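You operate a simulated robot arm through the tools that you are given. There is no shell and no other tool. Be economical: measure what you need, move in short steps, check, and stop when the job is done.

The job below is to be done with a simulated two-armed robot. You get a single attempt, and the scene is never put back.

JOB
Prime the doser, then give the blue vial 2 shots of pink reagent and put it back.
Fine: prime with one shot into the drip cup and no more; swing the spout back over it; same well as before.
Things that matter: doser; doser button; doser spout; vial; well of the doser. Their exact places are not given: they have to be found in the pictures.

Only the result counts: the job must be done as asked and must still hold three seconds after the hand-in. Knocking over, shifting, dropping, spilling or breaking anything else fails it.

ROBOT AND FRAMES
Two 7-joint arms with fingered hands on one trunk, on a base that drives. Base frame: it is fixed to the floor where the robot stands at the start and does not move with it; the origin is under the middle of the robot, x ahead of it, y to its left, z up. Units: mm, degrees, N and s.
The left shoulder is at the start at [96, 128, 1087], the right one opposite. Places, roughly: doser [600, 0, 800]; doser button [600, 0, 900]; doser spout [700, 0, 900]; well of the doser [600, 0, 800]. Payload 5 kg a hand.
The tool frame of a hand sits at the grasp point between the pads (the TCP): z along the fingers, y along the line on which they close. The tips reach 37 mm beyond it. Largest opening 124 mm; the body of the gripper starts 43 mm behind the TCP. The gripper is a hand of 3 fingers: y runs from the thumb to the fingers, the wrist lies at [-21, -116, -203] in the tool frame, and closing takes about 1.5 s.
Orientation is told as [roll, pitch, yaw] about the base's x, y, z axes, in that order, counted from this pose: with the fingers straight down and the wrist toward the robot, the tool's x, y and z point along [0, 1, 0], [1, 0, 0] and [0, 0, -1] of the base frame.

CONTROLS
- The arms move only by the tool play_rows. It takes "left_motion", "right_motion" or both (then of equal length, played together; a hand with none holds still); each is a list of rows, each an object (a shift or turn left out is 0, a gripper value left out holds the last) with "grip": the gripper command, from -1 (shut) to 1 (fully open), values between in proportion; "xyz": the shift along the base's x, y, z in mm, a list of three; "angular": the turn, a rotation vector about the base's x, y, z in degrees, a list of three. In form: [{"grip": grip, "xyz": [tx, ty, tz], "angular": [wx, wy, wz]}, ...]. A call has 1 to 10 rows; each row shifts and turns the commanded pose from where the row before left it. Rows are played at 5 a second. More than 50 mm and 8.6 degrees between two rows, or a gripper value outside its range, and nothing of the call is played. Where a pose cannot be reached the arm comes as near as it can. A force on the tool above 40 N (or 10 N above the force at the start of the call, whichever is more), or a blocked arm, ends the call early, and 0.2 s more pass. Each finger travels about 45 mm/s and halts on what it meets, pressing with about 26 N; the grip force reading is that of the motor and also rises with nothing between the fingers. The clock runs only during rows and for 0.2 s after the last one: add rows that do not move to give the fingers time. It gives the time, the measured TCP pose, the force on the tool (base axes), the opening and the grip force at its end, in the units of the frame above (readings bear some noise), with the torque about the TCP (base axes, N m) and any sound that the robot's microphone picked up.
- Cameras (640 x 400 px; columns grow to the right, rows downward): "scene" is now at [268, -1.7, 1270.7]; the picture's right is [-0.04, -1.00, -0.00], its down [-0.37, 0.01, -0.93] and it looks along [0.93, -0.03, -0.37] (base axes); focal length 214 px, centre (320, 200). "left" rides on the left gripper at [-72, -104, -153] in its tool frame; the picture's right is [-0.83, -0.26, 0.49], its down [0.51, -0.72, 0.47] and it looks along [0.23, 0.64, 0.73] (tool axes); focal length 243 px, centre (320, 200). "right" rides on the right gripper at [72, -104, -154] in its tool frame; the picture's right is [-0.83, 0.26, -0.49], its down [-0.51, -0.72, 0.47] and it looks along [-0.23, 0.64, 0.73] (tool axes); focal length 243 px, centre (320, 200).
- capture(camera): a new picture of that camera. It takes no simulated time.
- move_column(by): slides the trunk up (or, below 0, down) by that many mm; the arms and the scene camera ride with it, the base frame stays. It gives what a move gives, with no picture.
- drive_base(legs): drives the robot by 1 to 6 legs, each [ahead, left, turn to the left] in mm, mm and degrees, along the robot's own axes; the way and the turn of a leg run together, so that a leg with both is an arc; at most 1500 mm and 180 degrees a leg. The arms and the cameras ride along, it lands a little off, and it stops where it bumps. It gives what a move gives.
- set_grasp(shape, hand): the hand has 3 fingers and takes this shape, open, in about a second: jaw (thumb against the fingers, like two jaws); tri (thumb and two fingers); tip (a fingertip pinch); poke (one finger out to press); point (the index stretched); flat (the hand flat); cup (the hand cupped); fist (a fist). The gripper value then closes the fingers along that shape, each until it touches; the sizes above hold for jaw. It gives what a move gives, with no picture.
- aim_head(pan, tilt): turns the head with the scene camera to pan (to the left, within 80 degrees either way) and tilt (down, from -29 to 69), counted from straight ahead of the robot. It gives what a move gives.
- locate(camera, pixels): for up to 12 pixels [column, row] of the newest picture of that camera ("zoom" is the newest enlarged one), the place [x, y, z] in the base frame of the surface seen there, good to about 2 mm. It takes no simulated time.
- inspect(camera, box): a new picture of the part [left, top, right, bottom] of that camera's present view, enlarged. It takes no simulated time.
- finish_job(): hands the job in; it is judged then, once.

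Go step by step. Measure first, check grasps and placings, and put right what went wrong. The budget is 80 turns and 70 pictures, counting those below and the enlarged ones. Unless the task says otherwise, let go and move clear before handing in, and close with one line.

The tools are called after "Call:" by a JSON object that holds its "name" and its "arguments". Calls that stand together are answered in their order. play_rows: Moves the arms, as the interface text tells. Its arguments: {"type":"object","properties":{"left_motion":{"type":"array"},"right_motion":{"type":"array"}},"required":[]} The other tools are called the same way: move_column (by) slides the trunk up or down; set_grasp (shape, hand) gives the hand a shape; drive_base (legs) drives the base; aim_head (pan, tilt) turns the head that bears the scene camera; capture (camera) takes a picture; locate (camera, pixels) gives the place of the surface under pixels of a picture; inspect (camera, box) takes an enlarged picture of a part of a camera's view; finish_job () hands the job in.

At the start:

```text
time: 0.0
left_position: [485.3, 139.2, 1298.6]
left_tcp_rot: [-0.1, -0.1, 0.1]
left_wrist_force: [-0.5, 0.0, 0.3]
left_moment: [-0.02, 0.0, -0.01]
left_width: 123.7
left_grip_force: 0.0
left_shape: jaw
right_position: [632.9, -382.6, 1220.2]
right_tcp_rot: [0.0, -0.2, 0.1]
right_wrist_force: [-1.3, -0.4, 0.4]
right_moment: [0.02, -0.01, 0.01]
right_width: 123.7
right_grip_force: 0.1
right_shape: jaw
trunk travel left (down, up): [-275.0, 288.0]
robot x, y, heading: [0.2, -1.3, -0.2]
head pan, tilt: [-2.0, 21.6]
```

scene: 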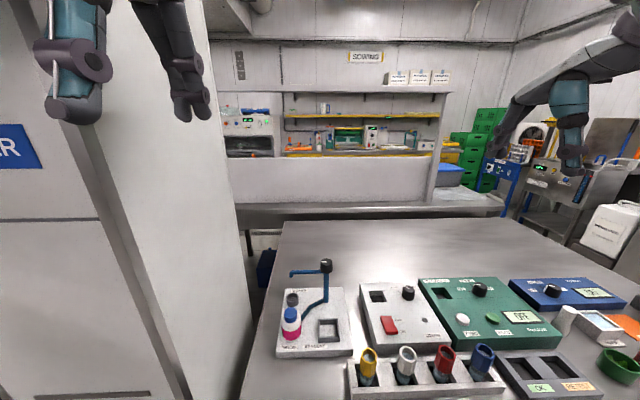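
right: 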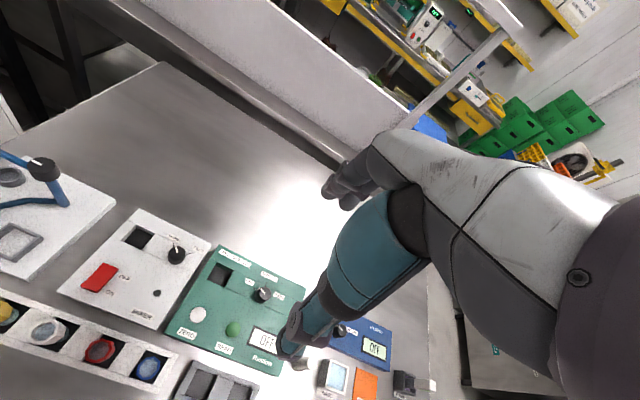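
left: 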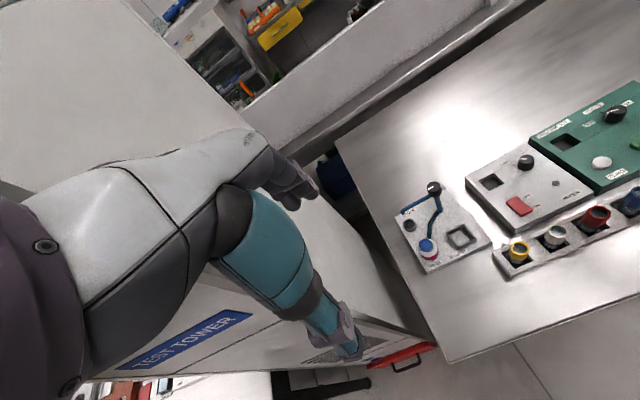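

The doser appears to be the white plate at about (315,320) in the scene picture, with a blue swing arm. I will enlarge it and the vial rack.

Call:
{"name": "inspect", "arguments": {"camera": "scene", "box": [260, 240, 380, 370]}}

Call:
{"name": "inspect", "arguments": {"camera": "scene", "box": [340, 260, 640, 400]}}

Call:
{"name": "inspect", "arguments": {"camera": "left", "box": [380, 150, 640, 300]}}

```text
3.08 times, centred on (320, 305) of scene
```

zoom: 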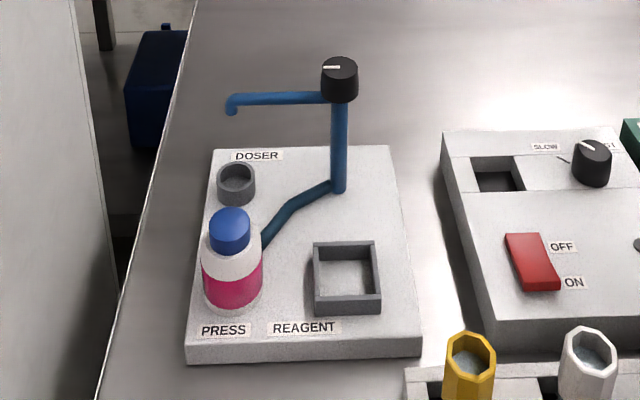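

```text
2.13 times, centred on (490, 330) of scene
```

zoom: 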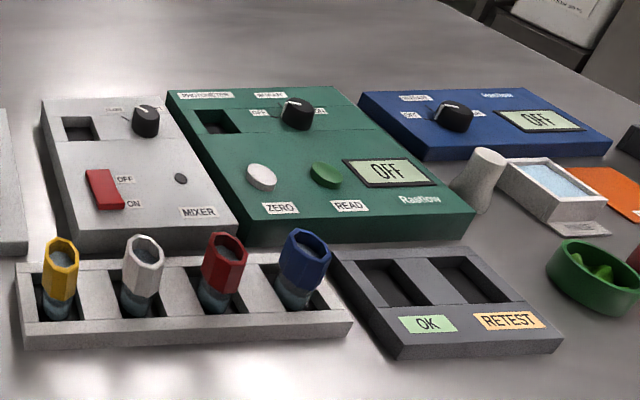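

```text
2.46 times, centred on (510, 225) of left
```

zoom: 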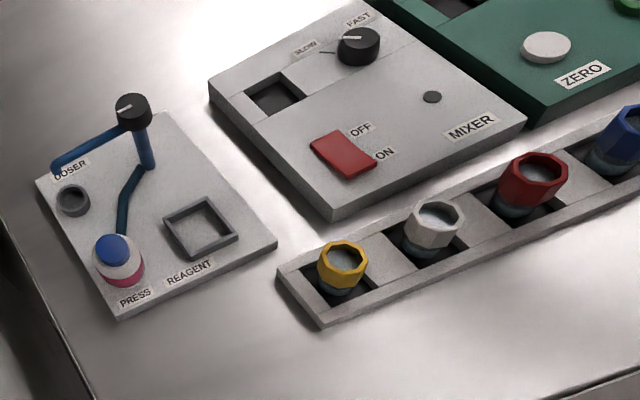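

The doser has a blue cap on the bottle ("PRESS"), a drip cup, a square well and a swinging spout with a knob on its post. The blue vial is at the right end of the rack. I will measure them.

Call:
{"name": "aim_head", "arguments": {"pan": -5, "tilt": 50}}

Call:
{"name": "capture", "arguments": {"camera": "scene"}}

Call:
{"name": "inspect", "arguments": {"camera": "scene", "box": [250, 90, 370, 210]}}

```text
time: 0.9
left_position: [486.0, 139.1, 1299.7]
left_tcp_rot: [-0.1, -0.2, 0.1]
left_wrist_force: [-0.4, -0.5, -0.7]
left_moment: [0.0, 0.02, 0.03]
left_width: 123.7
left_grip_force: 0.1
left_shape: jaw
right_position: [633.8, -382.2, 1220.5]
right_tcp_rot: [-0.1, -0.2, 0.1]
right_wrist_force: [0.2, 0.4, 0.2]
right_moment: [0.01, -0.02, -0.02]
right_width: 123.4
right_grip_force: 0.0
right_shape: jaw
trunk travel left (down, up): [-275.0, 288.0]
robot x, y, heading: [1.0, -0.5, -0.2]
head pan, tilt: [-5.0, 50.0]
```

```text
63 pictures are left
```

scene: 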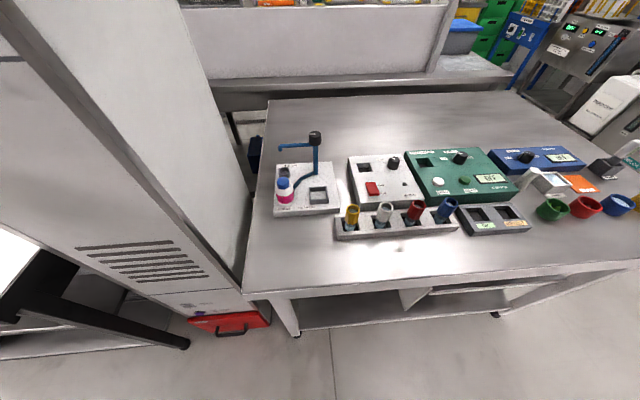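

```text
3.33 times, centred on (310, 150) of scene
```

zoom: 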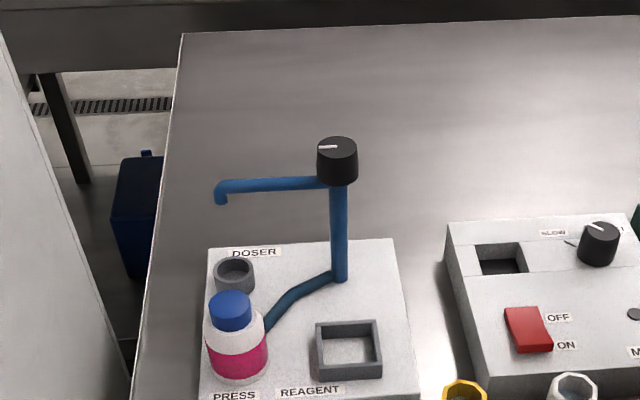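

Call:
{"name": "locate", "arguments": {"camera": "zoom", "pixels": [[222, 202], [218, 188], [337, 145], [340, 278], [234, 262], [230, 298], [230, 325], [320, 330], [378, 326], [318, 372], [380, 370], [348, 348]]}}

Call:
{"name": "inspect", "arguments": {"camera": "scene", "box": [330, 180, 470, 250]}}

```text
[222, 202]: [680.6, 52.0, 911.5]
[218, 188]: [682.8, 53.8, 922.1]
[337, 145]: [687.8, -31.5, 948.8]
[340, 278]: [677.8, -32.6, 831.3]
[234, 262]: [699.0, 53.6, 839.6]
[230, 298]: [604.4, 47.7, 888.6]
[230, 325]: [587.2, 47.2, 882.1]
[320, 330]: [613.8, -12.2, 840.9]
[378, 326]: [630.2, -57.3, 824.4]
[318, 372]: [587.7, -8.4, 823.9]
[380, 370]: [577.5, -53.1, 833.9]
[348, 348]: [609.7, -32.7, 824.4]
```

```text
4.57 times, centred on (400, 215) of scene
```

zoom: 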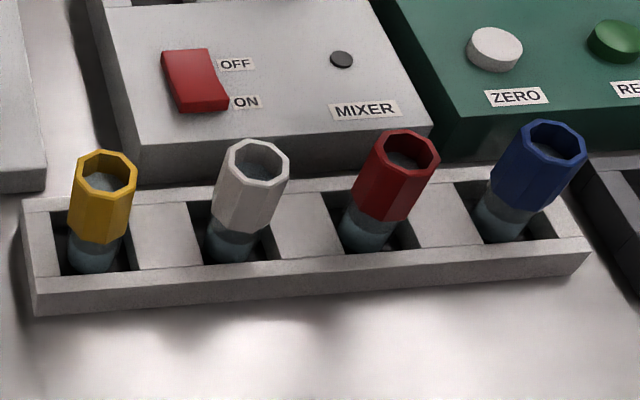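

Call:
{"name": "locate", "arguments": {"camera": "zoom", "pixels": [[553, 123], [525, 130], [582, 158], [548, 158], [515, 185], [500, 222], [523, 230], [470, 215], [570, 225], [540, 142], [560, 248], [450, 185]]}}

Call:
{"name": "inspect", "arguments": {"camera": "right", "box": [80, 320, 200, 395]}}

```text
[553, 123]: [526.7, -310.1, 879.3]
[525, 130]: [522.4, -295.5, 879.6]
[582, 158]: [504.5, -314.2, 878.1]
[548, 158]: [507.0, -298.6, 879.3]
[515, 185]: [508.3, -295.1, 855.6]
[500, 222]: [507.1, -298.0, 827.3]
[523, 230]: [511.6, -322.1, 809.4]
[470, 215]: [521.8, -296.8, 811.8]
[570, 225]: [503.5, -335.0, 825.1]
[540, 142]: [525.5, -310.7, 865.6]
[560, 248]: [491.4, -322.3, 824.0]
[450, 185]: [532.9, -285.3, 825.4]
```

```text
5.33 times, centred on (140, 358) of right
```

zoom: 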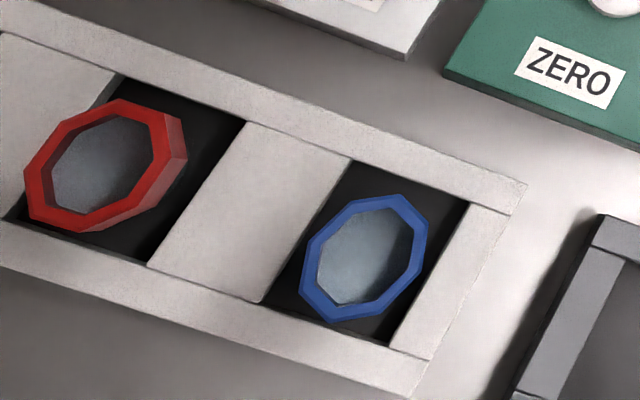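

The spout tip is near (681,52,911), over the drip cup. The cap is near (600,47,889), the well at (605,-32) and the vial at (514,-307). The vial is too close to the robot, so I will back off 150 mm and put the left hand into the poke shape.

Call:
{"name": "drive_base", "arguments": {"legs": [[-150, 0, 0]]}}

Call:
{"name": "set_grasp", "arguments": {"hand": "left", "shape": "poke"}}

Call:
{"name": "aim_head", "arguments": {"pan": -8, "tilt": 38}}

Call:
{"name": "capture", "arguments": {"camera": "scene"}}

Call:
{"name": "capture", "arguments": {"camera": "left"}}

```text
time: 2.3
left_position: [341.4, 139.0, 1297.0]
left_tcp_rot: [-0.1, 0.1, 0.1]
left_wrist_force: [0.6, -0.8, -0.7]
left_moment: [0.02, -0.01, -0.02]
left_width: 123.6
left_grip_force: 0.0
left_shape: jaw
right_position: [489.6, -381.8, 1216.9]
right_tcp_rot: [-0.1, 0.1, 0.0]
right_wrist_force: [0.3, 0.3, 0.7]
right_moment: [0.01, 0.03, -0.03]
right_width: 123.5
right_grip_force: 0.0
right_shape: jaw
trunk travel left (down, up): [-275.0, 288.0]
robot x, y, heading: [-149.6, 1.5, -0.3]
head pan, tilt: [-5.0, 50.0]
```

```text
time: 3.2
left_position: [340.5, 138.5, 1296.5]
left_tcp_rot: [-0.1, 0.0, 0.1]
left_wrist_force: [-0.4, 0.3, -0.2]
left_moment: [0.0, -0.01, 0.0]
left_width: 0.1
left_grip_force: 0.1
left_shape: poke
right_position: [486.9, -381.5, 1217.5]
right_tcp_rot: [0.0, -0.1, 0.0]
right_wrist_force: [-0.2, -0.4, -0.7]
right_moment: [0.02, -0.02, -0.01]
right_width: 123.8
right_grip_force: 0.1
right_shape: jaw
trunk travel left (down, up): [-275.0, 288.0]
robot x, y, heading: [-150.2, 0.2, 0.0]
head pan, tilt: [-5.0, 50.0]
```

```text
time: 4.0
left_position: [340.3, 139.3, 1296.6]
left_tcp_rot: [-0.1, 0.0, 0.1]
left_wrist_force: [-0.1, -0.5, 0.6]
left_moment: [0.01, -0.03, 0.01]
left_width: 0.2
left_grip_force: 0.0
left_shape: poke
right_position: [486.8, -382.0, 1218.2]
right_tcp_rot: [0.0, -0.1, 0.0]
right_wrist_force: [-0.2, 0.1, -0.3]
right_moment: [0.01, 0.03, 0.04]
right_width: 123.7
right_grip_force: 0.0
right_shape: jaw
trunk travel left (down, up): [-275.0, 288.0]
robot x, y, heading: [-150.9, 3.5, 0.1]
head pan, tilt: [-8.0, 38.0]
```

```text
59 pictures are left
```

scene: 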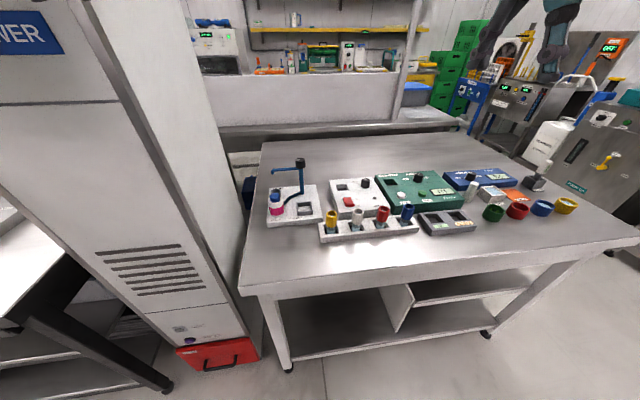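

```text
58 pictures are left
```

left: 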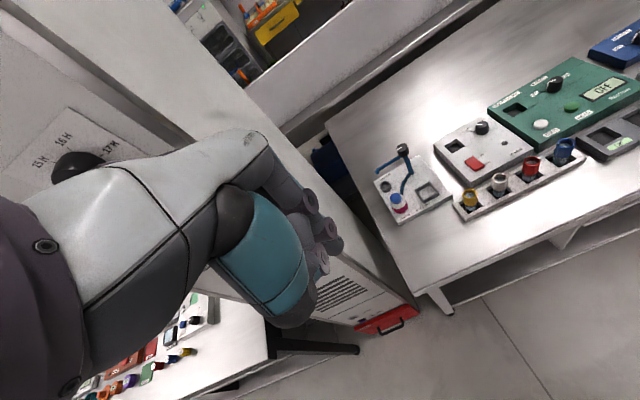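

I need to see the poking finger and know how near the tower is to the left arm.

Call:
{"name": "locate", "arguments": {"camera": "scene", "pixels": [[190, 80], [215, 200], [235, 270], [150, 200], [100, 200], [60, 150], [265, 300], [265, 150]]}}

Call:
{"name": "inspect", "arguments": {"camera": "left", "box": [180, 120, 380, 340]}}

```text
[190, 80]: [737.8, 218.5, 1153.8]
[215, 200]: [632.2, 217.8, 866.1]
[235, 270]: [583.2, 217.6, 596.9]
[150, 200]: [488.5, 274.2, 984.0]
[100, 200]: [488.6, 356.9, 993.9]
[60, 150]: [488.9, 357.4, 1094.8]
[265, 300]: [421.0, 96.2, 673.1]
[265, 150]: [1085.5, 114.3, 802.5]
```

```text
1.82 times, centred on (280, 230) of left
```

zoom: 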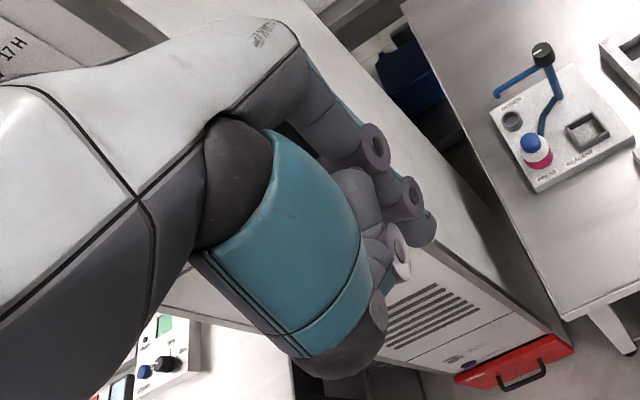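

Call:
{"name": "locate", "arguments": {"camera": "zoom", "pixels": [[376, 147], [412, 197], [400, 262], [428, 235], [350, 190], [372, 310], [340, 120], [378, 265]]}}

Call:
{"name": "inspect", "arguments": {"camera": "left", "box": [250, 150, 360, 300]}}

```text
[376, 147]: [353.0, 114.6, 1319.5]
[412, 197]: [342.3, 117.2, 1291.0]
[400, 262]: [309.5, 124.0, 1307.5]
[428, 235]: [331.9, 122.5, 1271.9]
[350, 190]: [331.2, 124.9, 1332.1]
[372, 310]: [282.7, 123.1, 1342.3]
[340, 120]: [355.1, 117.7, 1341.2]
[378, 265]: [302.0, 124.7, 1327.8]
```

```text
2.67 times, centred on (305, 225) of left
```

zoom: 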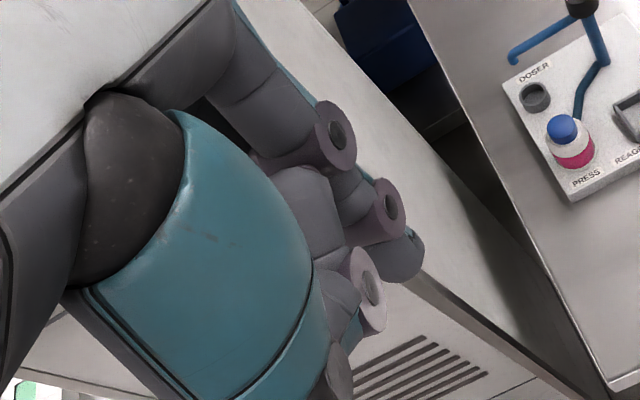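

Call:
{"name": "aim_head", "arguments": {"pan": 32, "tilt": 0}}

Call:
{"name": "capture", "arguments": {"camera": "scene"}}

```text
time: 5.0
left_position: [338.6, 138.7, 1297.0]
left_tcp_rot: [-0.1, 0.1, 0.0]
left_wrist_force: [-0.4, 0.0, -0.7]
left_moment: [0.03, -0.01, 0.0]
left_width: 0.0
left_grip_force: 0.1
left_shape: poke
right_position: [486.4, -380.8, 1217.7]
right_tcp_rot: [0.0, 0.0, 0.0]
right_wrist_force: [0.1, 0.2, 0.4]
right_moment: [0.02, 0.01, 0.03]
right_width: 123.8
right_grip_force: 0.0
right_shape: jaw
trunk travel left (down, up): [-275.0, 288.0]
robot x, y, heading: [-149.2, -1.1, 0.2]
head pan, tilt: [32.0, 0.0]
```

```text
55 pictures are left
```

scene: 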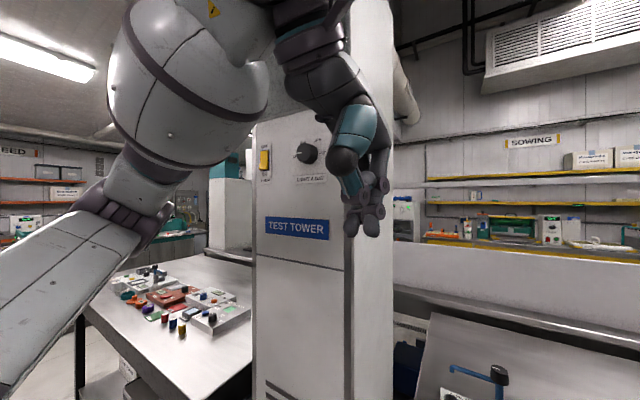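

Call:
{"name": "inspect", "arguments": {"camera": "scene", "box": [300, 80, 430, 250]}}

```text
2.35 times, centred on (365, 165) of scene
```

zoom: 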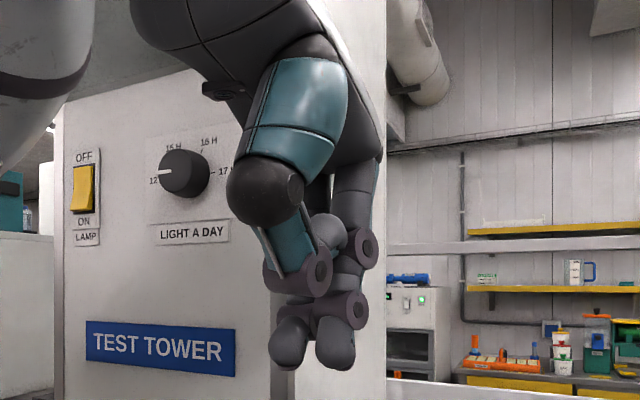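

Call:
{"name": "locate", "arguments": {"camera": "zoom", "pixels": [[290, 345], [335, 345], [288, 367], [337, 367], [320, 270], [340, 305], [366, 248]]}}

Call:
{"name": "set_grasp", "arguments": {"hand": "left", "shape": "point"}}

Call:
{"name": "inspect", "arguments": {"camera": "scene", "box": [300, 80, 430, 250]}}

```text
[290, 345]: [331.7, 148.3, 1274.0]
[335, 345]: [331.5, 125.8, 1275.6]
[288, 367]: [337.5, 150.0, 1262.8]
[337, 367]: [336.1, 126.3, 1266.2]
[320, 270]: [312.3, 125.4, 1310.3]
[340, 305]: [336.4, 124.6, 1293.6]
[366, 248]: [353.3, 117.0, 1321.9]
```

```text
time: 5.9
left_position: [339.5, 138.1, 1297.1]
left_tcp_rot: [-0.1, 0.0, 0.1]
left_wrist_force: [-0.9, -0.1, -0.7]
left_moment: [0.01, -0.01, -0.02]
left_width: 0.0
left_grip_force: 0.0
left_shape: point
right_position: [487.3, -382.1, 1216.9]
right_tcp_rot: [0.1, 0.1, 0.0]
right_wrist_force: [0.9, -0.6, -0.9]
right_moment: [0.0, 0.0, 0.0]
right_width: 123.8
right_grip_force: 0.1
right_shape: jaw
trunk travel left (down, up): [-275.0, 288.0]
robot x, y, heading: [-155.4, -1.2, -0.1]
head pan, tilt: [32.0, 0.0]
```

```text
2.35 times, centred on (365, 165) of scene
```

zoom: 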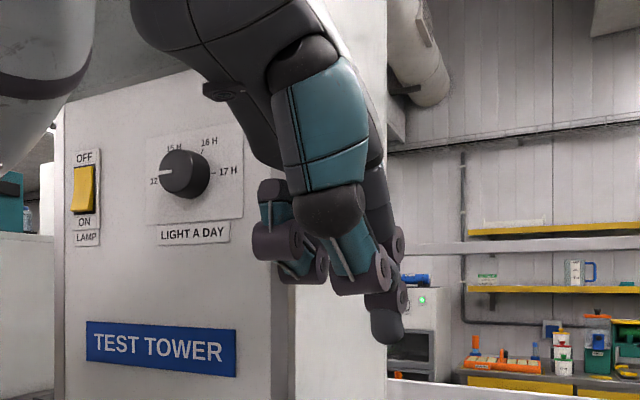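

Call:
{"name": "locate", "arguments": {"camera": "zoom", "pixels": [[387, 325], [386, 342], [375, 325], [400, 325], [387, 290]]}}

Call:
{"name": "capture", "arguments": {"camera": "left"}}

```text
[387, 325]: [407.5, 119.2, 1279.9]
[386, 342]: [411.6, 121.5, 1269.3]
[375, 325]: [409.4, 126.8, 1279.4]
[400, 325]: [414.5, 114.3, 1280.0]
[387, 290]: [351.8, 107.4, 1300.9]
```

```text
52 pictures are left
```

left: 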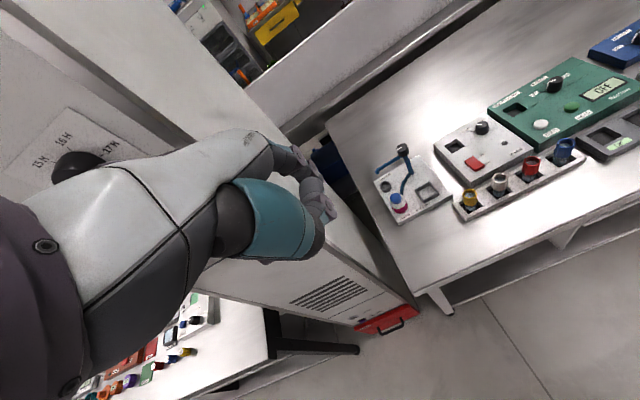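

In the point shape the finger slants forward, while in poke the tips sit straight under the TCP (about −34 mm). Poke suits both the button and the spout, so I will switch back and bring the left hand above the cap.

Call:
{"name": "set_grasp", "arguments": {"hand": "left", "shape": "poke"}}

Call:
{"name": "play_rows", "arguments": {"left_motion": [{"xyz": [29, -10, -35]}, {"xyz": [29, -10, -35]}, {"xyz": [29, -10, -35]}, {"xyz": [29, -10, -35]}, {"xyz": [29, -10, -35]}, {"xyz": [29, -10, -35]}, {"xyz": [29, -10, -35]}, {"xyz": [29, -11, -35]}, {"xyz": [29, -11, -35]}, {"xyz": [0, 0, 0]}]}}

Call:
{"name": "aim_head", "arguments": {"pan": -5, "tilt": 38}}

Call:
{"name": "inspect", "arguments": {"camera": "scene", "box": [210, 100, 370, 260]}}

Call:
{"name": "capture", "arguments": {"camera": "left"}}

```text
time: 6.8
left_position: [339.9, 139.7, 1296.9]
left_tcp_rot: [0.0, 0.1, 0.1]
left_wrist_force: [-0.2, -0.3, 0.3]
left_moment: [0.0, 0.0, 0.0]
left_width: 0.0
left_grip_force: 0.2
left_shape: poke
right_position: [487.7, -382.3, 1217.8]
right_tcp_rot: [0.0, 0.0, 0.0]
right_wrist_force: [0.3, 0.1, 0.6]
right_moment: [-0.03, 0.01, 0.01]
right_width: 123.7
right_grip_force: 0.1
right_shape: jaw
trunk travel left (down, up): [-275.0, 288.0]
robot x, y, heading: [-149.6, 2.7, -0.0]
head pan, tilt: [32.0, 0.0]
```

```text
time: 9.2
left_position: [570.8, 46.3, 1007.9]
left_tcp_rot: [-0.1, -2.4, -0.3]
left_wrist_force: [-0.9, 0.0, -0.3]
left_moment: [-0.02, 0.04, 0.0]
left_width: 0.2
left_grip_force: 0.1
left_shape: poke
right_position: [462.8, -378.7, 1230.0]
right_tcp_rot: [0.2, -1.1, 0.4]
right_wrist_force: [-0.9, -0.9, -0.1]
right_moment: [0.06, -0.04, 0.0]
right_width: 124.0
right_grip_force: 0.1
right_shape: jaw
trunk travel left (down, up): [-275.0, 288.0]
robot x, y, heading: [-150.8, 0.4, 0.3]
head pan, tilt: [32.0, 0.0]
stopped in row 10 (left hand): the arm was blocked; the commanded pose is now the measured one
```

```text
time: 10.3
left_position: [570.6, 45.3, 1007.4]
left_tcp_rot: [-0.2, -2.5, -0.6]
left_wrist_force: [-0.2, 0.2, -0.8]
left_moment: [0.01, 0.0, 0.0]
left_width: 0.2
left_grip_force: 0.0
left_shape: poke
right_position: [458.8, -378.8, 1232.7]
right_tcp_rot: [0.1, -1.2, 0.2]
right_wrist_force: [-0.6, 0.0, 1.0]
right_moment: [0.0, -0.02, -0.01]
right_width: 123.6
right_grip_force: 0.0
right_shape: jaw
trunk travel left (down, up): [-275.0, 288.0]
robot x, y, heading: [-151.1, -3.1, 0.1]
head pan, tilt: [-5.0, 38.0]
```

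```text
2.50 times, centred on (290, 180) of scene
```

zoom: 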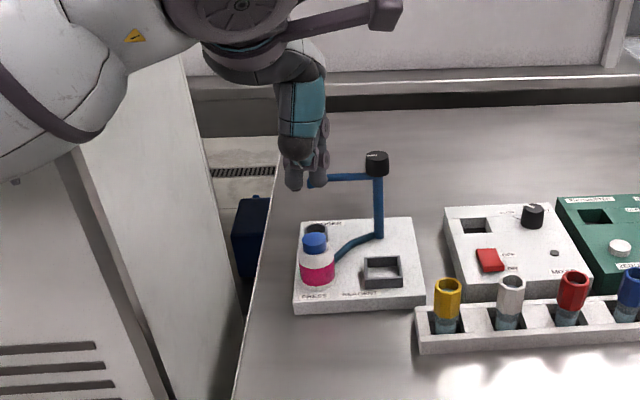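

```text
50 pictures are left
```

left: 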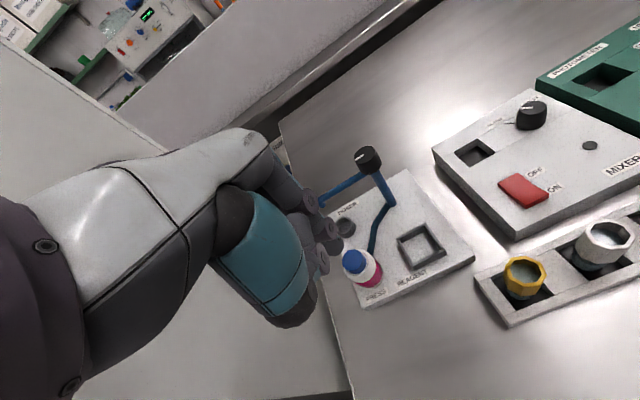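

The left arm was blocked, with its elbow against the tower at upper left. I will take it back the way it came and use the right hand for everything.

Call:
{"name": "play_rows", "arguments": {"left_motion": [{"xyz": [-29, 10, 35]}, {"xyz": [-29, 10, 35]}, {"xyz": [-29, 10, 35]}, {"xyz": [-29, 10, 35]}, {"xyz": [-29, 10, 35]}, {"xyz": [-29, 10, 35]}, {"xyz": [-29, 10, 35]}, {"xyz": [-27, 11, 35]}, {"xyz": [0, 11, 10]}, {"xyz": [0, 0, 0]}]}}

Call:
{"name": "set_grasp", "arguments": {"hand": "right", "shape": "poke"}}

Call:
{"name": "capture", "arguments": {"camera": "scene"}}

```text
time: 12.5
left_position: [366.3, 137.1, 1278.2]
left_tcp_rot: [-0.2, -0.7, -0.3]
left_wrist_force: [0.3, -0.9, -0.1]
left_moment: [0.03, 0.0, -0.02]
left_width: 0.2
left_grip_force: 0.1
left_shape: poke
right_position: [487.2, -380.6, 1217.1]
right_tcp_rot: [0.1, 0.0, 0.1]
right_wrist_force: [-0.2, -0.6, -0.3]
right_moment: [-0.02, 0.05, -0.01]
right_width: 124.0
right_grip_force: 0.1
right_shape: jaw
trunk travel left (down, up): [-275.0, 288.0]
robot x, y, heading: [-152.7, -1.0, 0.3]
head pan, tilt: [-5.0, 38.0]
```

```text
time: 13.4
left_position: [366.1, 137.9, 1276.6]
left_tcp_rot: [-0.3, -0.7, -0.2]
left_wrist_force: [-0.2, -0.3, 0.5]
left_moment: [0.06, 0.03, -0.04]
left_width: 0.0
left_grip_force: 0.0
left_shape: poke
right_position: [486.1, -379.6, 1218.4]
right_tcp_rot: [0.1, 0.0, 0.2]
right_wrist_force: [0.1, 0.4, -0.4]
right_moment: [0.02, -0.01, 0.01]
right_width: 0.0
right_grip_force: 0.1
right_shape: poke
trunk travel left (down, up): [-275.0, 288.0]
robot x, y, heading: [-152.3, 2.1, -0.2]
head pan, tilt: [-5.0, 38.0]
```

```text
49 pictures are left
```

scene: 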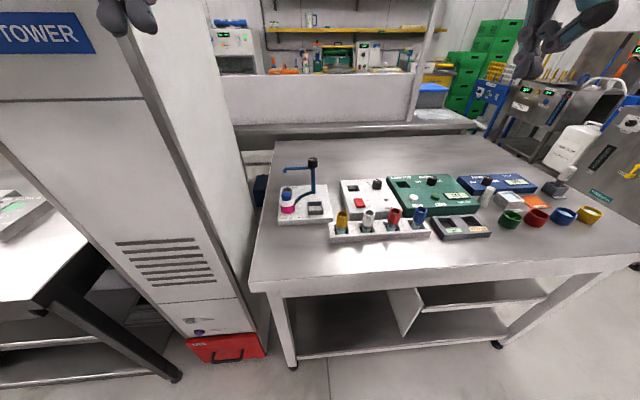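

Call:
{"name": "play_rows", "arguments": {"right_motion": [{"xyz": [11.5, 42.7, -16]}, {"xyz": [11.5, 42.7, -16]}, {"xyz": [11.5, 42.7, -16]}, {"xyz": [11.5, 42.7, -16]}, {"xyz": [11.5, 42.7, -16]}, {"xyz": [11.5, 42.7, -16]}, {"xyz": [11.5, 42.7, -16]}, {"xyz": [11.5, 42.7, -16]}, {"xyz": [11.5, 42.7, -16]}, {"xyz": [11.5, 42.7, -16]}]}}

Call:
{"name": "play_rows", "arguments": {"right_motion": [{"xyz": [0, 0, -30]}, {"xyz": [0, 0, -30]}, {"xyz": [0, 0, -30]}, {"xyz": [0, 0, 0]}]}}

Call:
{"name": "inspect", "arguments": {"camera": "scene", "box": [240, 100, 380, 240]}}

Call:
{"name": "capture", "arguments": {"camera": "right"}}

```text
time: 15.6
left_position: [369.6, 136.2, 1276.9]
left_tcp_rot: [-0.2, -0.6, -0.3]
left_wrist_force: [1.0, 0.3, 0.8]
left_moment: [0.01, 0.03, 0.0]
left_width: 0.0
left_grip_force: 0.0
left_shape: poke
right_position: [597.4, -6.3, 1069.9]
right_tcp_rot: [0.1, 0.1, 0.0]
right_wrist_force: [1.0, -0.5, -0.6]
right_moment: [0.05, 0.04, -0.02]
right_width: 0.1
right_grip_force: 0.0
right_shape: poke
right hand out of reach, approached as far as the arm can: row 9, 10
trunk travel left (down, up): [-275.0, 288.0]
robot x, y, heading: [-152.9, 1.1, 0.4]
head pan, tilt: [-5.0, 38.0]
```

```text
time: 16.6
left_position: [366.4, 138.5, 1276.8]
left_tcp_rot: [-0.1, -0.7, -0.2]
left_wrist_force: [-0.8, 0.4, -0.6]
left_moment: [0.03, -0.01, 0.02]
left_width: 0.0
left_grip_force: 0.0
left_shape: poke
right_position: [593.5, -2.5, 982.1]
right_tcp_rot: [0.0, 0.0, 0.3]
right_wrist_force: [-0.2, -0.2, 0.0]
right_moment: [-0.02, 0.02, 0.0]
right_width: 0.0
right_grip_force: 0.1
right_shape: poke
trunk travel left (down, up): [-275.0, 288.0]
robot x, y, heading: [-153.6, -2.3, 0.3]
head pan, tilt: [-5.0, 38.0]
```

```text
2.86 times, centred on (310, 170) of scene
```

zoom: 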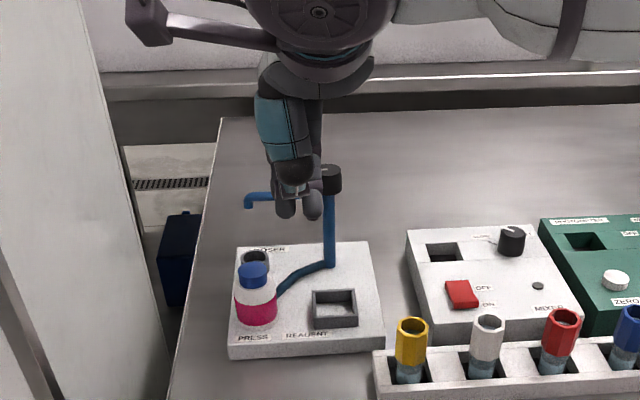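

```text
47 pictures are left
```

right: 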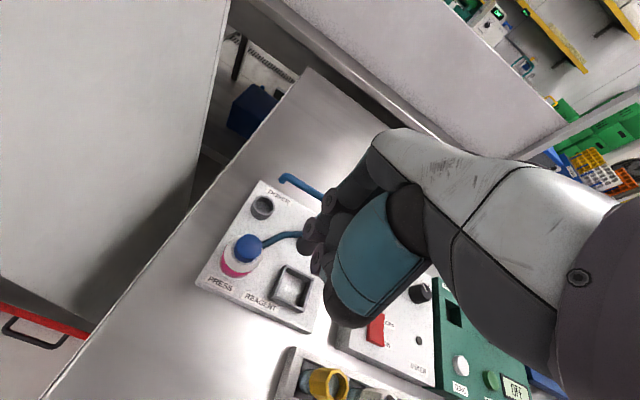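

The right hand cannot get past y≈0 from here. Moving the base left about 90 mm would fix that, so I will check that the space to the left is clear first.

Call:
{"name": "aim_head", "arguments": {"pan": 55, "tilt": 50}}

Call:
{"name": "capture", "arguments": {"camera": "scene"}}

Call:
{"name": "locate", "arguments": {"camera": "scene", "pixels": [[150, 200], [250, 250], [300, 300], [350, 200], [250, 150], [350, 300], [200, 350], [350, 380], [450, 250]]}}

```text
time: 17.9
left_position: [365.6, 139.1, 1277.2]
left_tcp_rot: [-0.2, -0.7, -0.2]
left_wrist_force: [0.7, 0.4, 0.9]
left_moment: [-0.02, 0.05, -0.03]
left_width: 0.0
left_grip_force: 0.1
left_shape: poke
right_position: [593.8, -3.0, 983.0]
right_tcp_rot: [0.0, 0.0, 0.2]
right_wrist_force: [-0.3, 0.4, 0.8]
right_moment: [0.0, -0.02, 0.01]
right_width: 0.1
right_grip_force: 0.1
right_shape: poke
trunk travel left (down, up): [-275.0, 288.0]
robot x, y, heading: [-151.0, -3.4, 0.3]
head pan, tilt: [55.0, 50.0]
```

```text
46 pictures are left
```

scene: 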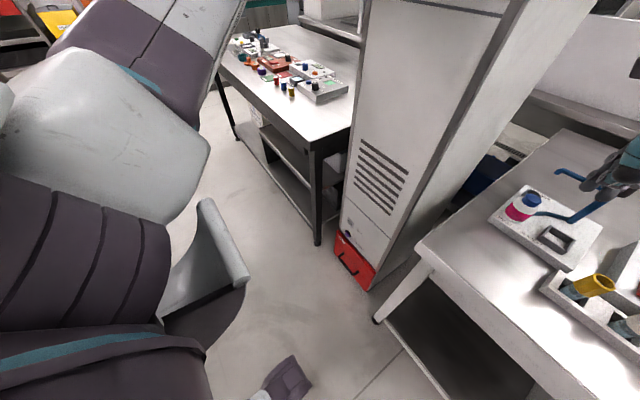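

```text
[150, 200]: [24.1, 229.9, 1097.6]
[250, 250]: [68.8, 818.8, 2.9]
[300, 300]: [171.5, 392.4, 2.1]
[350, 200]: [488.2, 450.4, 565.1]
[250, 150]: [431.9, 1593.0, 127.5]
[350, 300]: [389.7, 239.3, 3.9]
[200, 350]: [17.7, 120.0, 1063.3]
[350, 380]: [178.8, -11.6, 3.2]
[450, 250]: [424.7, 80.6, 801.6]
```

The floor on the left is clear. I will raise the right hand a little and drive 100 mm left.

Call:
{"name": "play_rows", "arguments": {"right_motion": [{"xyz": [-15, 0, 25]}, {"xyz": [-10, -40, 20]}]}}

Call:
{"name": "drive_base", "arguments": {"legs": [[0, 100, 0]]}}

Call:
{"name": "aim_head", "arguments": {"pan": -10, "tilt": 42}}

Call:
{"name": "capture", "arguments": {"camera": "scene"}}

```text
time: 18.5
left_position: [362.7, 136.9, 1279.7]
left_tcp_rot: [-0.1, -0.9, -0.2]
left_wrist_force: [-1.0, -0.8, 0.1]
left_moment: [-0.01, -0.05, 0.02]
left_width: 0.0
left_grip_force: 0.0
left_shape: poke
right_position: [563.4, -45.4, 1029.1]
right_tcp_rot: [0.1, -0.2, 0.1]
right_wrist_force: [-0.5, 0.0, 0.0]
right_moment: [0.02, -0.07, 0.02]
right_width: 0.0
right_grip_force: 0.1
right_shape: poke
trunk travel left (down, up): [-275.0, 288.0]
robot x, y, heading: [-151.5, 1.0, 0.1]
head pan, tilt: [55.0, 50.0]
```

```text
time: 20.0
left_position: [365.0, 237.2, 1277.5]
left_tcp_rot: [-0.3, -0.7, -0.2]
left_wrist_force: [0.0, 0.4, -0.1]
left_moment: [0.01, -0.03, -0.01]
left_width: 0.4
left_grip_force: 0.2
left_shape: poke
right_position: [566.3, 53.4, 1026.8]
right_tcp_rot: [0.0, 0.0, 0.2]
right_wrist_force: [1.1, 0.5, -0.1]
right_moment: [0.01, 0.01, 0.04]
right_width: 0.0
right_grip_force: 0.2
right_shape: poke
trunk travel left (down, up): [-275.0, 288.0]
robot x, y, heading: [-150.8, 98.8, 0.1]
head pan, tilt: [55.0, 50.0]
```

```text
time: 21.4
left_position: [366.5, 236.5, 1277.8]
left_tcp_rot: [-0.2, -0.7, -0.2]
left_wrist_force: [0.5, 0.6, -0.2]
left_moment: [-0.03, 0.0, -0.05]
left_width: 0.0
left_grip_force: 0.0
left_shape: poke
right_position: [565.1, 53.6, 1026.5]
right_tcp_rot: [0.1, -0.1, 0.1]
right_wrist_force: [0.0, 1.1, -0.1]
right_moment: [0.0, -0.01, -0.02]
right_width: 0.1
right_grip_force: 0.1
right_shape: poke
trunk travel left (down, up): [-275.0, 288.0]
robot x, y, heading: [-153.9, 99.7, 0.0]
head pan, tilt: [-10.0, 42.0]
```

```text
45 pictures are left
```

scene: 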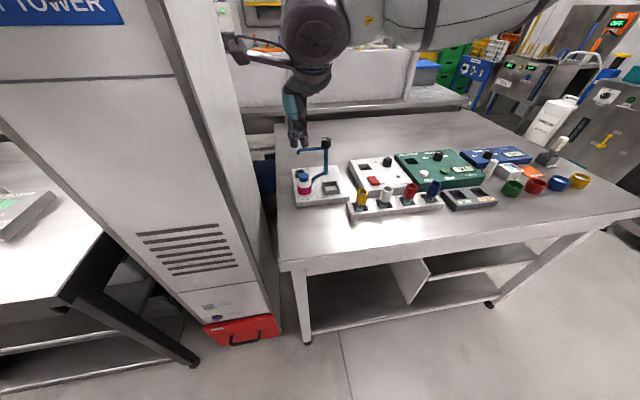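

Now I will bring the tips above the cap, at TCP (601,47,950), and look.

Call:
{"name": "play_rows", "arguments": {"right_motion": [{"xyz": [18, -3, -25]}, {"xyz": [18, -3, -25]}, {"xyz": [0, 0, -26]}, {"xyz": [0, 0, 0]}]}}

Call:
{"name": "inspect", "arguments": {"camera": "scene", "box": [260, 80, 380, 220]}}

Call:
{"name": "inspect", "arguments": {"camera": "right", "box": [180, 120, 380, 300]}}

```text
time: 22.4
left_position: [365.3, 237.7, 1278.1]
left_tcp_rot: [-0.2, -0.8, -0.2]
left_wrist_force: [0.6, 0.0, 0.1]
left_moment: [0.03, -0.05, -0.01]
left_width: 0.2
left_grip_force: 0.1
left_shape: poke
right_position: [602.5, 48.5, 951.9]
right_tcp_rot: [0.1, 0.0, 0.3]
right_wrist_force: [-0.6, 0.5, -0.1]
right_moment: [-0.03, 0.01, -0.01]
right_width: 0.0
right_grip_force: 0.0
right_shape: poke
trunk travel left (down, up): [-275.0, 288.0]
robot x, y, heading: [-152.7, 94.9, 0.4]
head pan, tilt: [-10.0, 42.0]
```

```text
2.86 times, centred on (320, 150) of scene
```

zoom: 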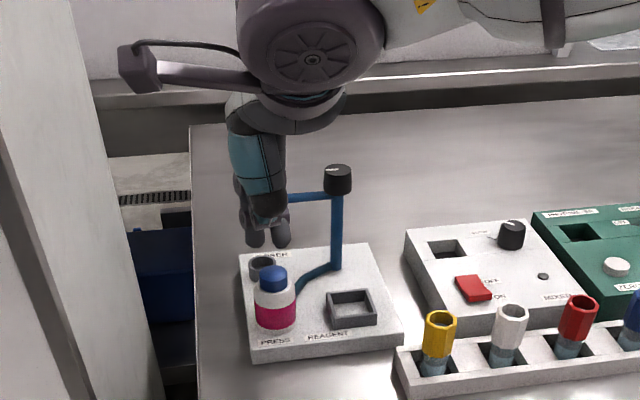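

```text
2.22 times, centred on (280, 210) of right
```

zoom: 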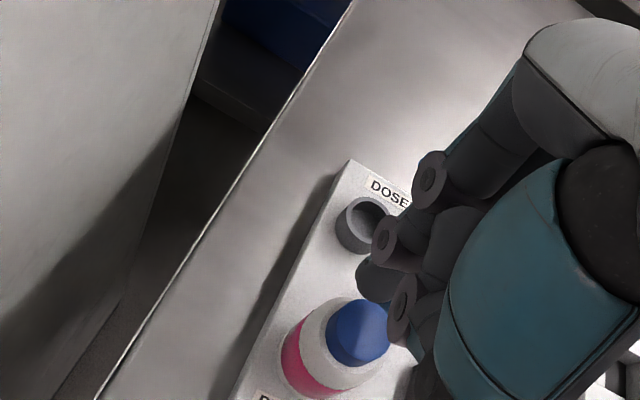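

Call:
{"name": "locate", "arguments": {"camera": "zoom", "pixels": [[358, 325], [335, 325], [372, 305], [345, 355], [378, 280], [365, 215], [372, 298]]}}

Call:
{"name": "inspect", "arguments": {"camera": "scene", "box": [280, 130, 350, 210]}}

```text
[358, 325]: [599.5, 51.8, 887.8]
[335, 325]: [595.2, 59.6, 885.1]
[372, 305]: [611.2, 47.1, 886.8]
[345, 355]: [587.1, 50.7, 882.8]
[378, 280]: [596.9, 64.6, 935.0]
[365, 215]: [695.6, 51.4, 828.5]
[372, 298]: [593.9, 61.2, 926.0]
```

```text
5.00 times, centred on (315, 170) of scene
```

zoom: 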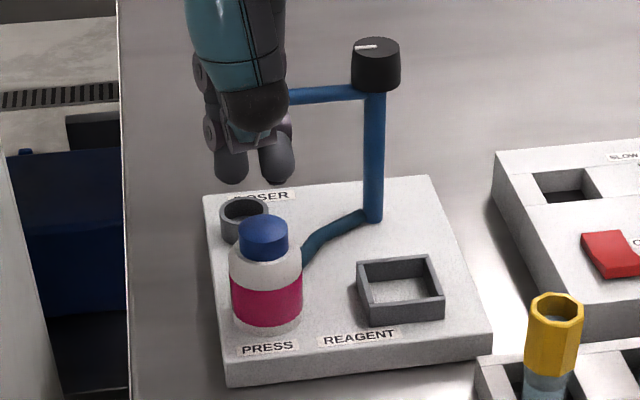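

Call:
{"name": "locate", "arguments": {"camera": "zoom", "pixels": [[263, 225], [242, 225], [286, 225], [262, 255], [262, 216], [230, 180], [276, 180], [247, 204], [222, 218], [362, 262], [435, 260], [445, 300]]}}

```text
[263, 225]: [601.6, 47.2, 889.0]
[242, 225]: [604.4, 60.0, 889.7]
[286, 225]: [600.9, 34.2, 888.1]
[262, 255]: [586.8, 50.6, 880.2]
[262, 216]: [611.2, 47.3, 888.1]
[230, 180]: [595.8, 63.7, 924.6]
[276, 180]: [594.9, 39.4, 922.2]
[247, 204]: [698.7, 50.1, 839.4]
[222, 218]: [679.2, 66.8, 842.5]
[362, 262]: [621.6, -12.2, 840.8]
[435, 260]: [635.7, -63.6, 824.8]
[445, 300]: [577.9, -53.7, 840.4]
```

The cap centre is (601,47) with its top at z≈889. The tips are at about z 920 and sit 4 mm too far left. I will approach, then make one press.

Call:
{"name": "play_rows", "arguments": {"right_motion": [{"xyz": [-1, -4, -10]}, {"xyz": [0, 0, -10]}, {"xyz": [0, 0, -4]}, {"xyz": [0, 0, 0]}]}}

Call:
{"name": "inspect", "arguments": {"camera": "scene", "box": [280, 130, 350, 210]}}

```text
time: 23.4
left_position: [364.7, 235.7, 1277.5]
left_tcp_rot: [-0.1, -0.7, -0.2]
left_wrist_force: [0.1, 0.0, 0.5]
left_moment: [-0.02, 0.01, 0.0]
left_width: 0.1
left_grip_force: 0.0
left_shape: poke
right_position: [602.0, 44.5, 927.0]
right_tcp_rot: [-0.1, 0.0, 0.1]
right_wrist_force: [0.5, -0.1, 0.0]
right_moment: [0.01, 0.02, -0.01]
right_width: 0.1
right_grip_force: 0.0
right_shape: poke
trunk travel left (down, up): [-275.0, 288.0]
robot x, y, heading: [-149.8, 98.5, 0.1]
head pan, tilt: [-10.0, 42.0]
```

```text
5.00 times, centred on (315, 170) of scene
```

zoom: 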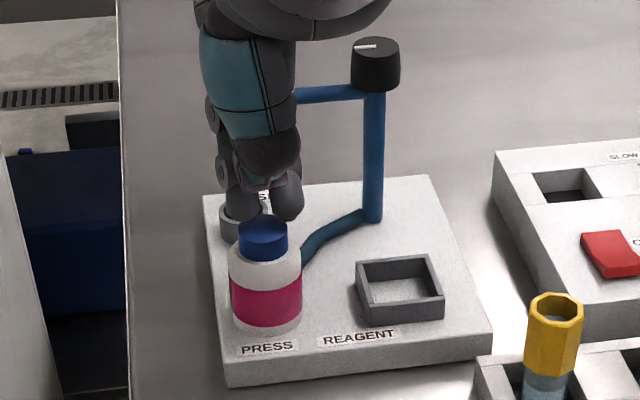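

The two tips straddle the cap, so I will shift 12 mm left to centre one tip on it. Then I will press in small steps.

Call:
{"name": "play_rows", "arguments": {"right_motion": [{"xyz": [0, 12, 0]}, {"xyz": [0, 0, -3]}, {"xyz": [0, 0, -3]}, {"xyz": [0, 0, 0]}]}}

```text
time: 24.4
left_position: [364.6, 237.0, 1278.3]
left_tcp_rot: [-0.3, -0.7, -0.1]
left_wrist_force: [0.0, -0.5, -0.8]
left_moment: [-0.01, 0.0, 0.01]
left_width: 0.0
left_grip_force: 0.1
left_shape: poke
right_position: [600.4, 56.2, 921.4]
right_tcp_rot: [0.0, 0.0, 0.1]
right_wrist_force: [0.0, 0.0, 1.7]
right_moment: [-0.02, -0.03, 0.0]
right_width: 0.2
right_grip_force: 0.0
right_shape: poke
trunk travel left (down, up): [-275.0, 288.0]
robot x, y, heading: [-150.9, 96.2, -0.0]
head pan, tilt: [-10.0, 42.0]
```

Call:
{"name": "play_rows", "arguments": {"right_motion": [{"xyz": [0, 0, -3]}, {"xyz": [0, 0, 0]}]}}

```text
time: 24.9
left_position: [364.1, 237.8, 1278.7]
left_tcp_rot: [-0.2, -0.7, -0.2]
left_wrist_force: [-0.2, 0.5, 0.1]
left_moment: [0.02, 0.04, 0.0]
left_width: 0.4
left_grip_force: 0.0
left_shape: poke
right_position: [601.8, 55.3, 919.1]
right_tcp_rot: [0.0, 0.1, 0.2]
right_wrist_force: [0.0, 0.3, 2.7]
right_moment: [-0.03, 0.0, 0.02]
right_width: 0.0
right_grip_force: 0.1
right_shape: poke
trunk travel left (down, up): [-275.0, 288.0]
robot x, y, heading: [-154.7, 99.9, 0.3]
head pan, tilt: [-10.0, 42.0]
heard: click
```

There was one click at 2.7 N. I will lift straight up at once and look at the spout and cup.

Call:
{"name": "play_rows", "arguments": {"right_motion": [{"xyz": [0, 0, 12]}, {"xyz": [0, 0, 30]}, {"xyz": [-30, 0, 30]}, {"xyz": [-40, 0, 20]}]}}

Call:
{"name": "inspect", "arguments": {"camera": "scene", "box": [280, 130, 350, 210]}}

Call:
{"name": "capture", "arguments": {"camera": "right"}}

```text
time: 25.9
left_position: [362.5, 237.5, 1279.0]
left_tcp_rot: [-0.1, -0.8, -0.1]
left_wrist_force: [-0.4, 0.3, 0.2]
left_moment: [-0.02, -0.05, 0.01]
left_width: 0.0
left_grip_force: 0.0
left_shape: poke
right_position: [530.3, 57.8, 1011.0]
right_tcp_rot: [0.1, -0.1, 0.1]
right_wrist_force: [-0.3, 0.4, -0.3]
right_moment: [-0.02, -0.03, -0.02]
right_width: 0.0
right_grip_force: 0.0
right_shape: poke
trunk travel left (down, up): [-275.0, 288.0]
robot x, y, heading: [-150.1, 93.5, 0.3]
head pan, tilt: [-10.0, 42.0]
```

```text
5.00 times, centred on (315, 170) of scene
```

zoom: 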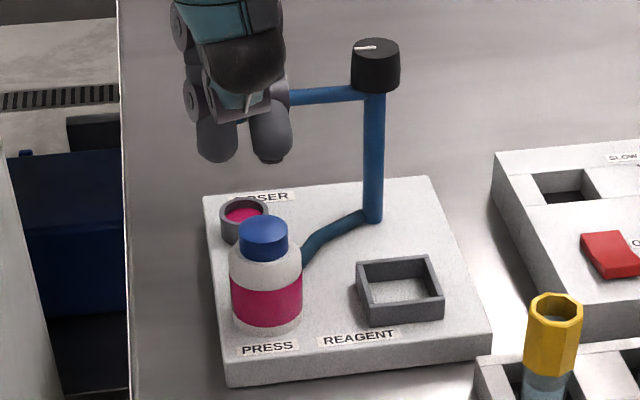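

```text
39 pictures are left
```

right: 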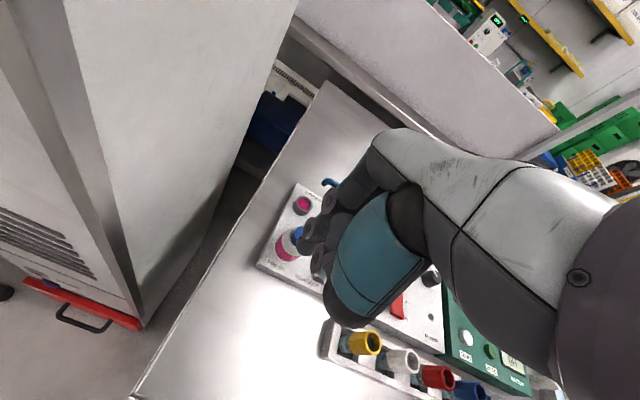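

The drip cup now shows pink, so the priming is done with one click. Next I will set the right hand to jaw and move it above the blue vial.

Call:
{"name": "set_grasp", "arguments": {"hand": "right", "shape": "jaw"}}

Call:
{"name": "play_rows", "arguments": {"right_motion": [{"grip": 0, "xyz": [-2, -45.6, 0]}, {"xyz": [-2, -45.6, 0]}, {"xyz": [-2, -45.6, 0]}, {"xyz": [-2, -45.6, 0]}, {"xyz": [-2, -45.6, 0]}, {"xyz": [-2, -45.6, 0]}, {"xyz": [-2, -45.6, 0]}, {"xyz": [-2, -45.6, 0]}, {"xyz": [0, 0, 0]}]}}

Call:
{"name": "aim_head", "arguments": {"pan": -32, "tilt": 36}}

Call:
{"name": "capture", "arguments": {"camera": "scene"}}

Call:
{"name": "capture", "arguments": {"camera": "right"}}

```text
time: 26.9
left_position: [365.6, 235.5, 1278.2]
left_tcp_rot: [-0.2, -0.7, -0.2]
left_wrist_force: [-0.7, -0.6, 0.2]
left_moment: [-0.02, 0.07, 0.03]
left_width: 0.1
left_grip_force: 0.2
left_shape: poke
right_position: [532.8, 57.3, 1009.3]
right_tcp_rot: [0.0, 0.0, 0.2]
right_wrist_force: [-0.5, -0.4, -0.1]
right_moment: [0.02, -0.01, 0.01]
right_width: 124.1
right_grip_force: 0.0
right_shape: jaw
trunk travel left (down, up): [-275.0, 288.0]
robot x, y, heading: [-152.0, 98.4, 0.1]
head pan, tilt: [-10.0, 42.0]
```

```text
time: 28.9
left_position: [366.1, 238.8, 1277.8]
left_tcp_rot: [-0.3, -0.7, -0.1]
left_wrist_force: [-0.7, 0.4, -0.1]
left_moment: [-0.05, 0.03, 0.05]
left_width: 0.0
left_grip_force: 0.0
left_shape: poke
right_position: [519.4, -308.3, 1011.8]
right_tcp_rot: [0.0, 0.0, 0.1]
right_wrist_force: [0.4, 0.0, 0.2]
right_moment: [-0.04, 0.03, 0.03]
right_width: 62.5
right_grip_force: 0.1
right_shape: jaw
trunk travel left (down, up): [-275.0, 288.0]
robot x, y, heading: [-152.6, 96.5, 0.3]
head pan, tilt: [-10.0, 42.0]
```

```text
time: 29.7
left_position: [365.9, 236.8, 1277.5]
left_tcp_rot: [-0.2, -0.7, -0.2]
left_wrist_force: [0.2, -0.1, -0.7]
left_moment: [-0.02, 0.0, 0.02]
left_width: 0.1
left_grip_force: 0.0
left_shape: poke
right_position: [519.1, -309.5, 1011.4]
right_tcp_rot: [0.0, 0.0, 0.2]
right_wrist_force: [-0.3, -0.5, -0.7]
right_moment: [0.03, -0.02, 0.01]
right_width: 62.3
right_grip_force: 0.1
right_shape: jaw
trunk travel left (down, up): [-275.0, 288.0]
robot x, y, heading: [-151.2, 97.2, 0.3]
head pan, tilt: [-32.0, 36.0]
```

```text
38 pictures are left
```

scene: 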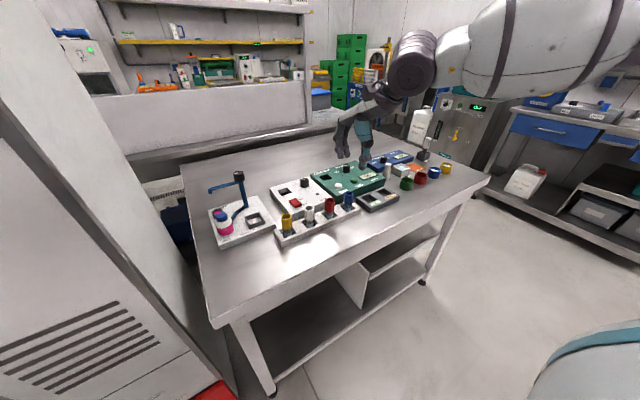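

```text
37 pictures are left
```

right: 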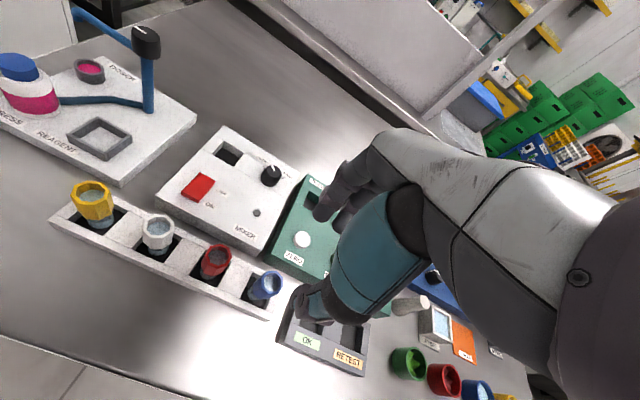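

Call:
{"name": "inspect", "arguments": {"camera": "scene", "box": [300, 100, 400, 230]}}

Call:
{"name": "locate", "arguments": {"camera": "zoom", "pixels": [[304, 285], [318, 297], [290, 295], [304, 297], [330, 262], [200, 260], [285, 275], [310, 190], [255, 150], [290, 330]]}}

Call:
{"name": "locate", "arguments": {"camera": "right", "pixels": [[268, 274], [254, 284], [266, 297], [282, 285], [268, 286], [278, 256], [320, 280], [265, 305], [243, 290], [290, 272]]}}

```text
3.08 times, centred on (350, 165) of scene
```

zoom: 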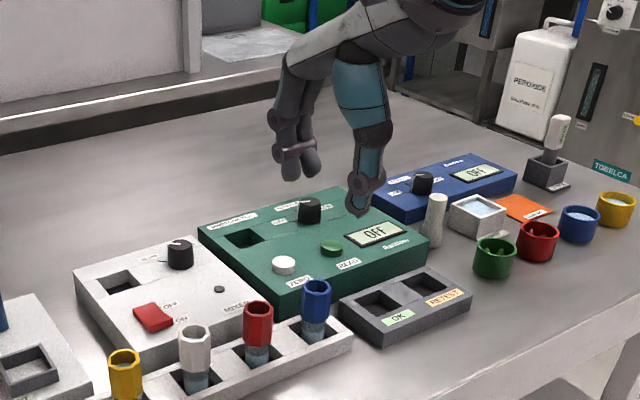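

```text
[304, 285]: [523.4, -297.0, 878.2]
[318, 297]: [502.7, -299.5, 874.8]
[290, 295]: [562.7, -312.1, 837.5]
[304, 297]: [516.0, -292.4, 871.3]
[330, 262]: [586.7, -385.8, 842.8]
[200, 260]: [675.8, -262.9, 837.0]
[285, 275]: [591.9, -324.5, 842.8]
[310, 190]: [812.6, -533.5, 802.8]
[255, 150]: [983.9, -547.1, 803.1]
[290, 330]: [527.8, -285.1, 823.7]
```

```text
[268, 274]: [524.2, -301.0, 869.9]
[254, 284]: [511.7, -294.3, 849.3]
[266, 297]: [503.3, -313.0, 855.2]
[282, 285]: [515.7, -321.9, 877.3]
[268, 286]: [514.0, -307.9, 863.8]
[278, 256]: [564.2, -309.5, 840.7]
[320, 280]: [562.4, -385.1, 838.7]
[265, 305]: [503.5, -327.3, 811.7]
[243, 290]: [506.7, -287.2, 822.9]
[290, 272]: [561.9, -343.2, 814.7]
```

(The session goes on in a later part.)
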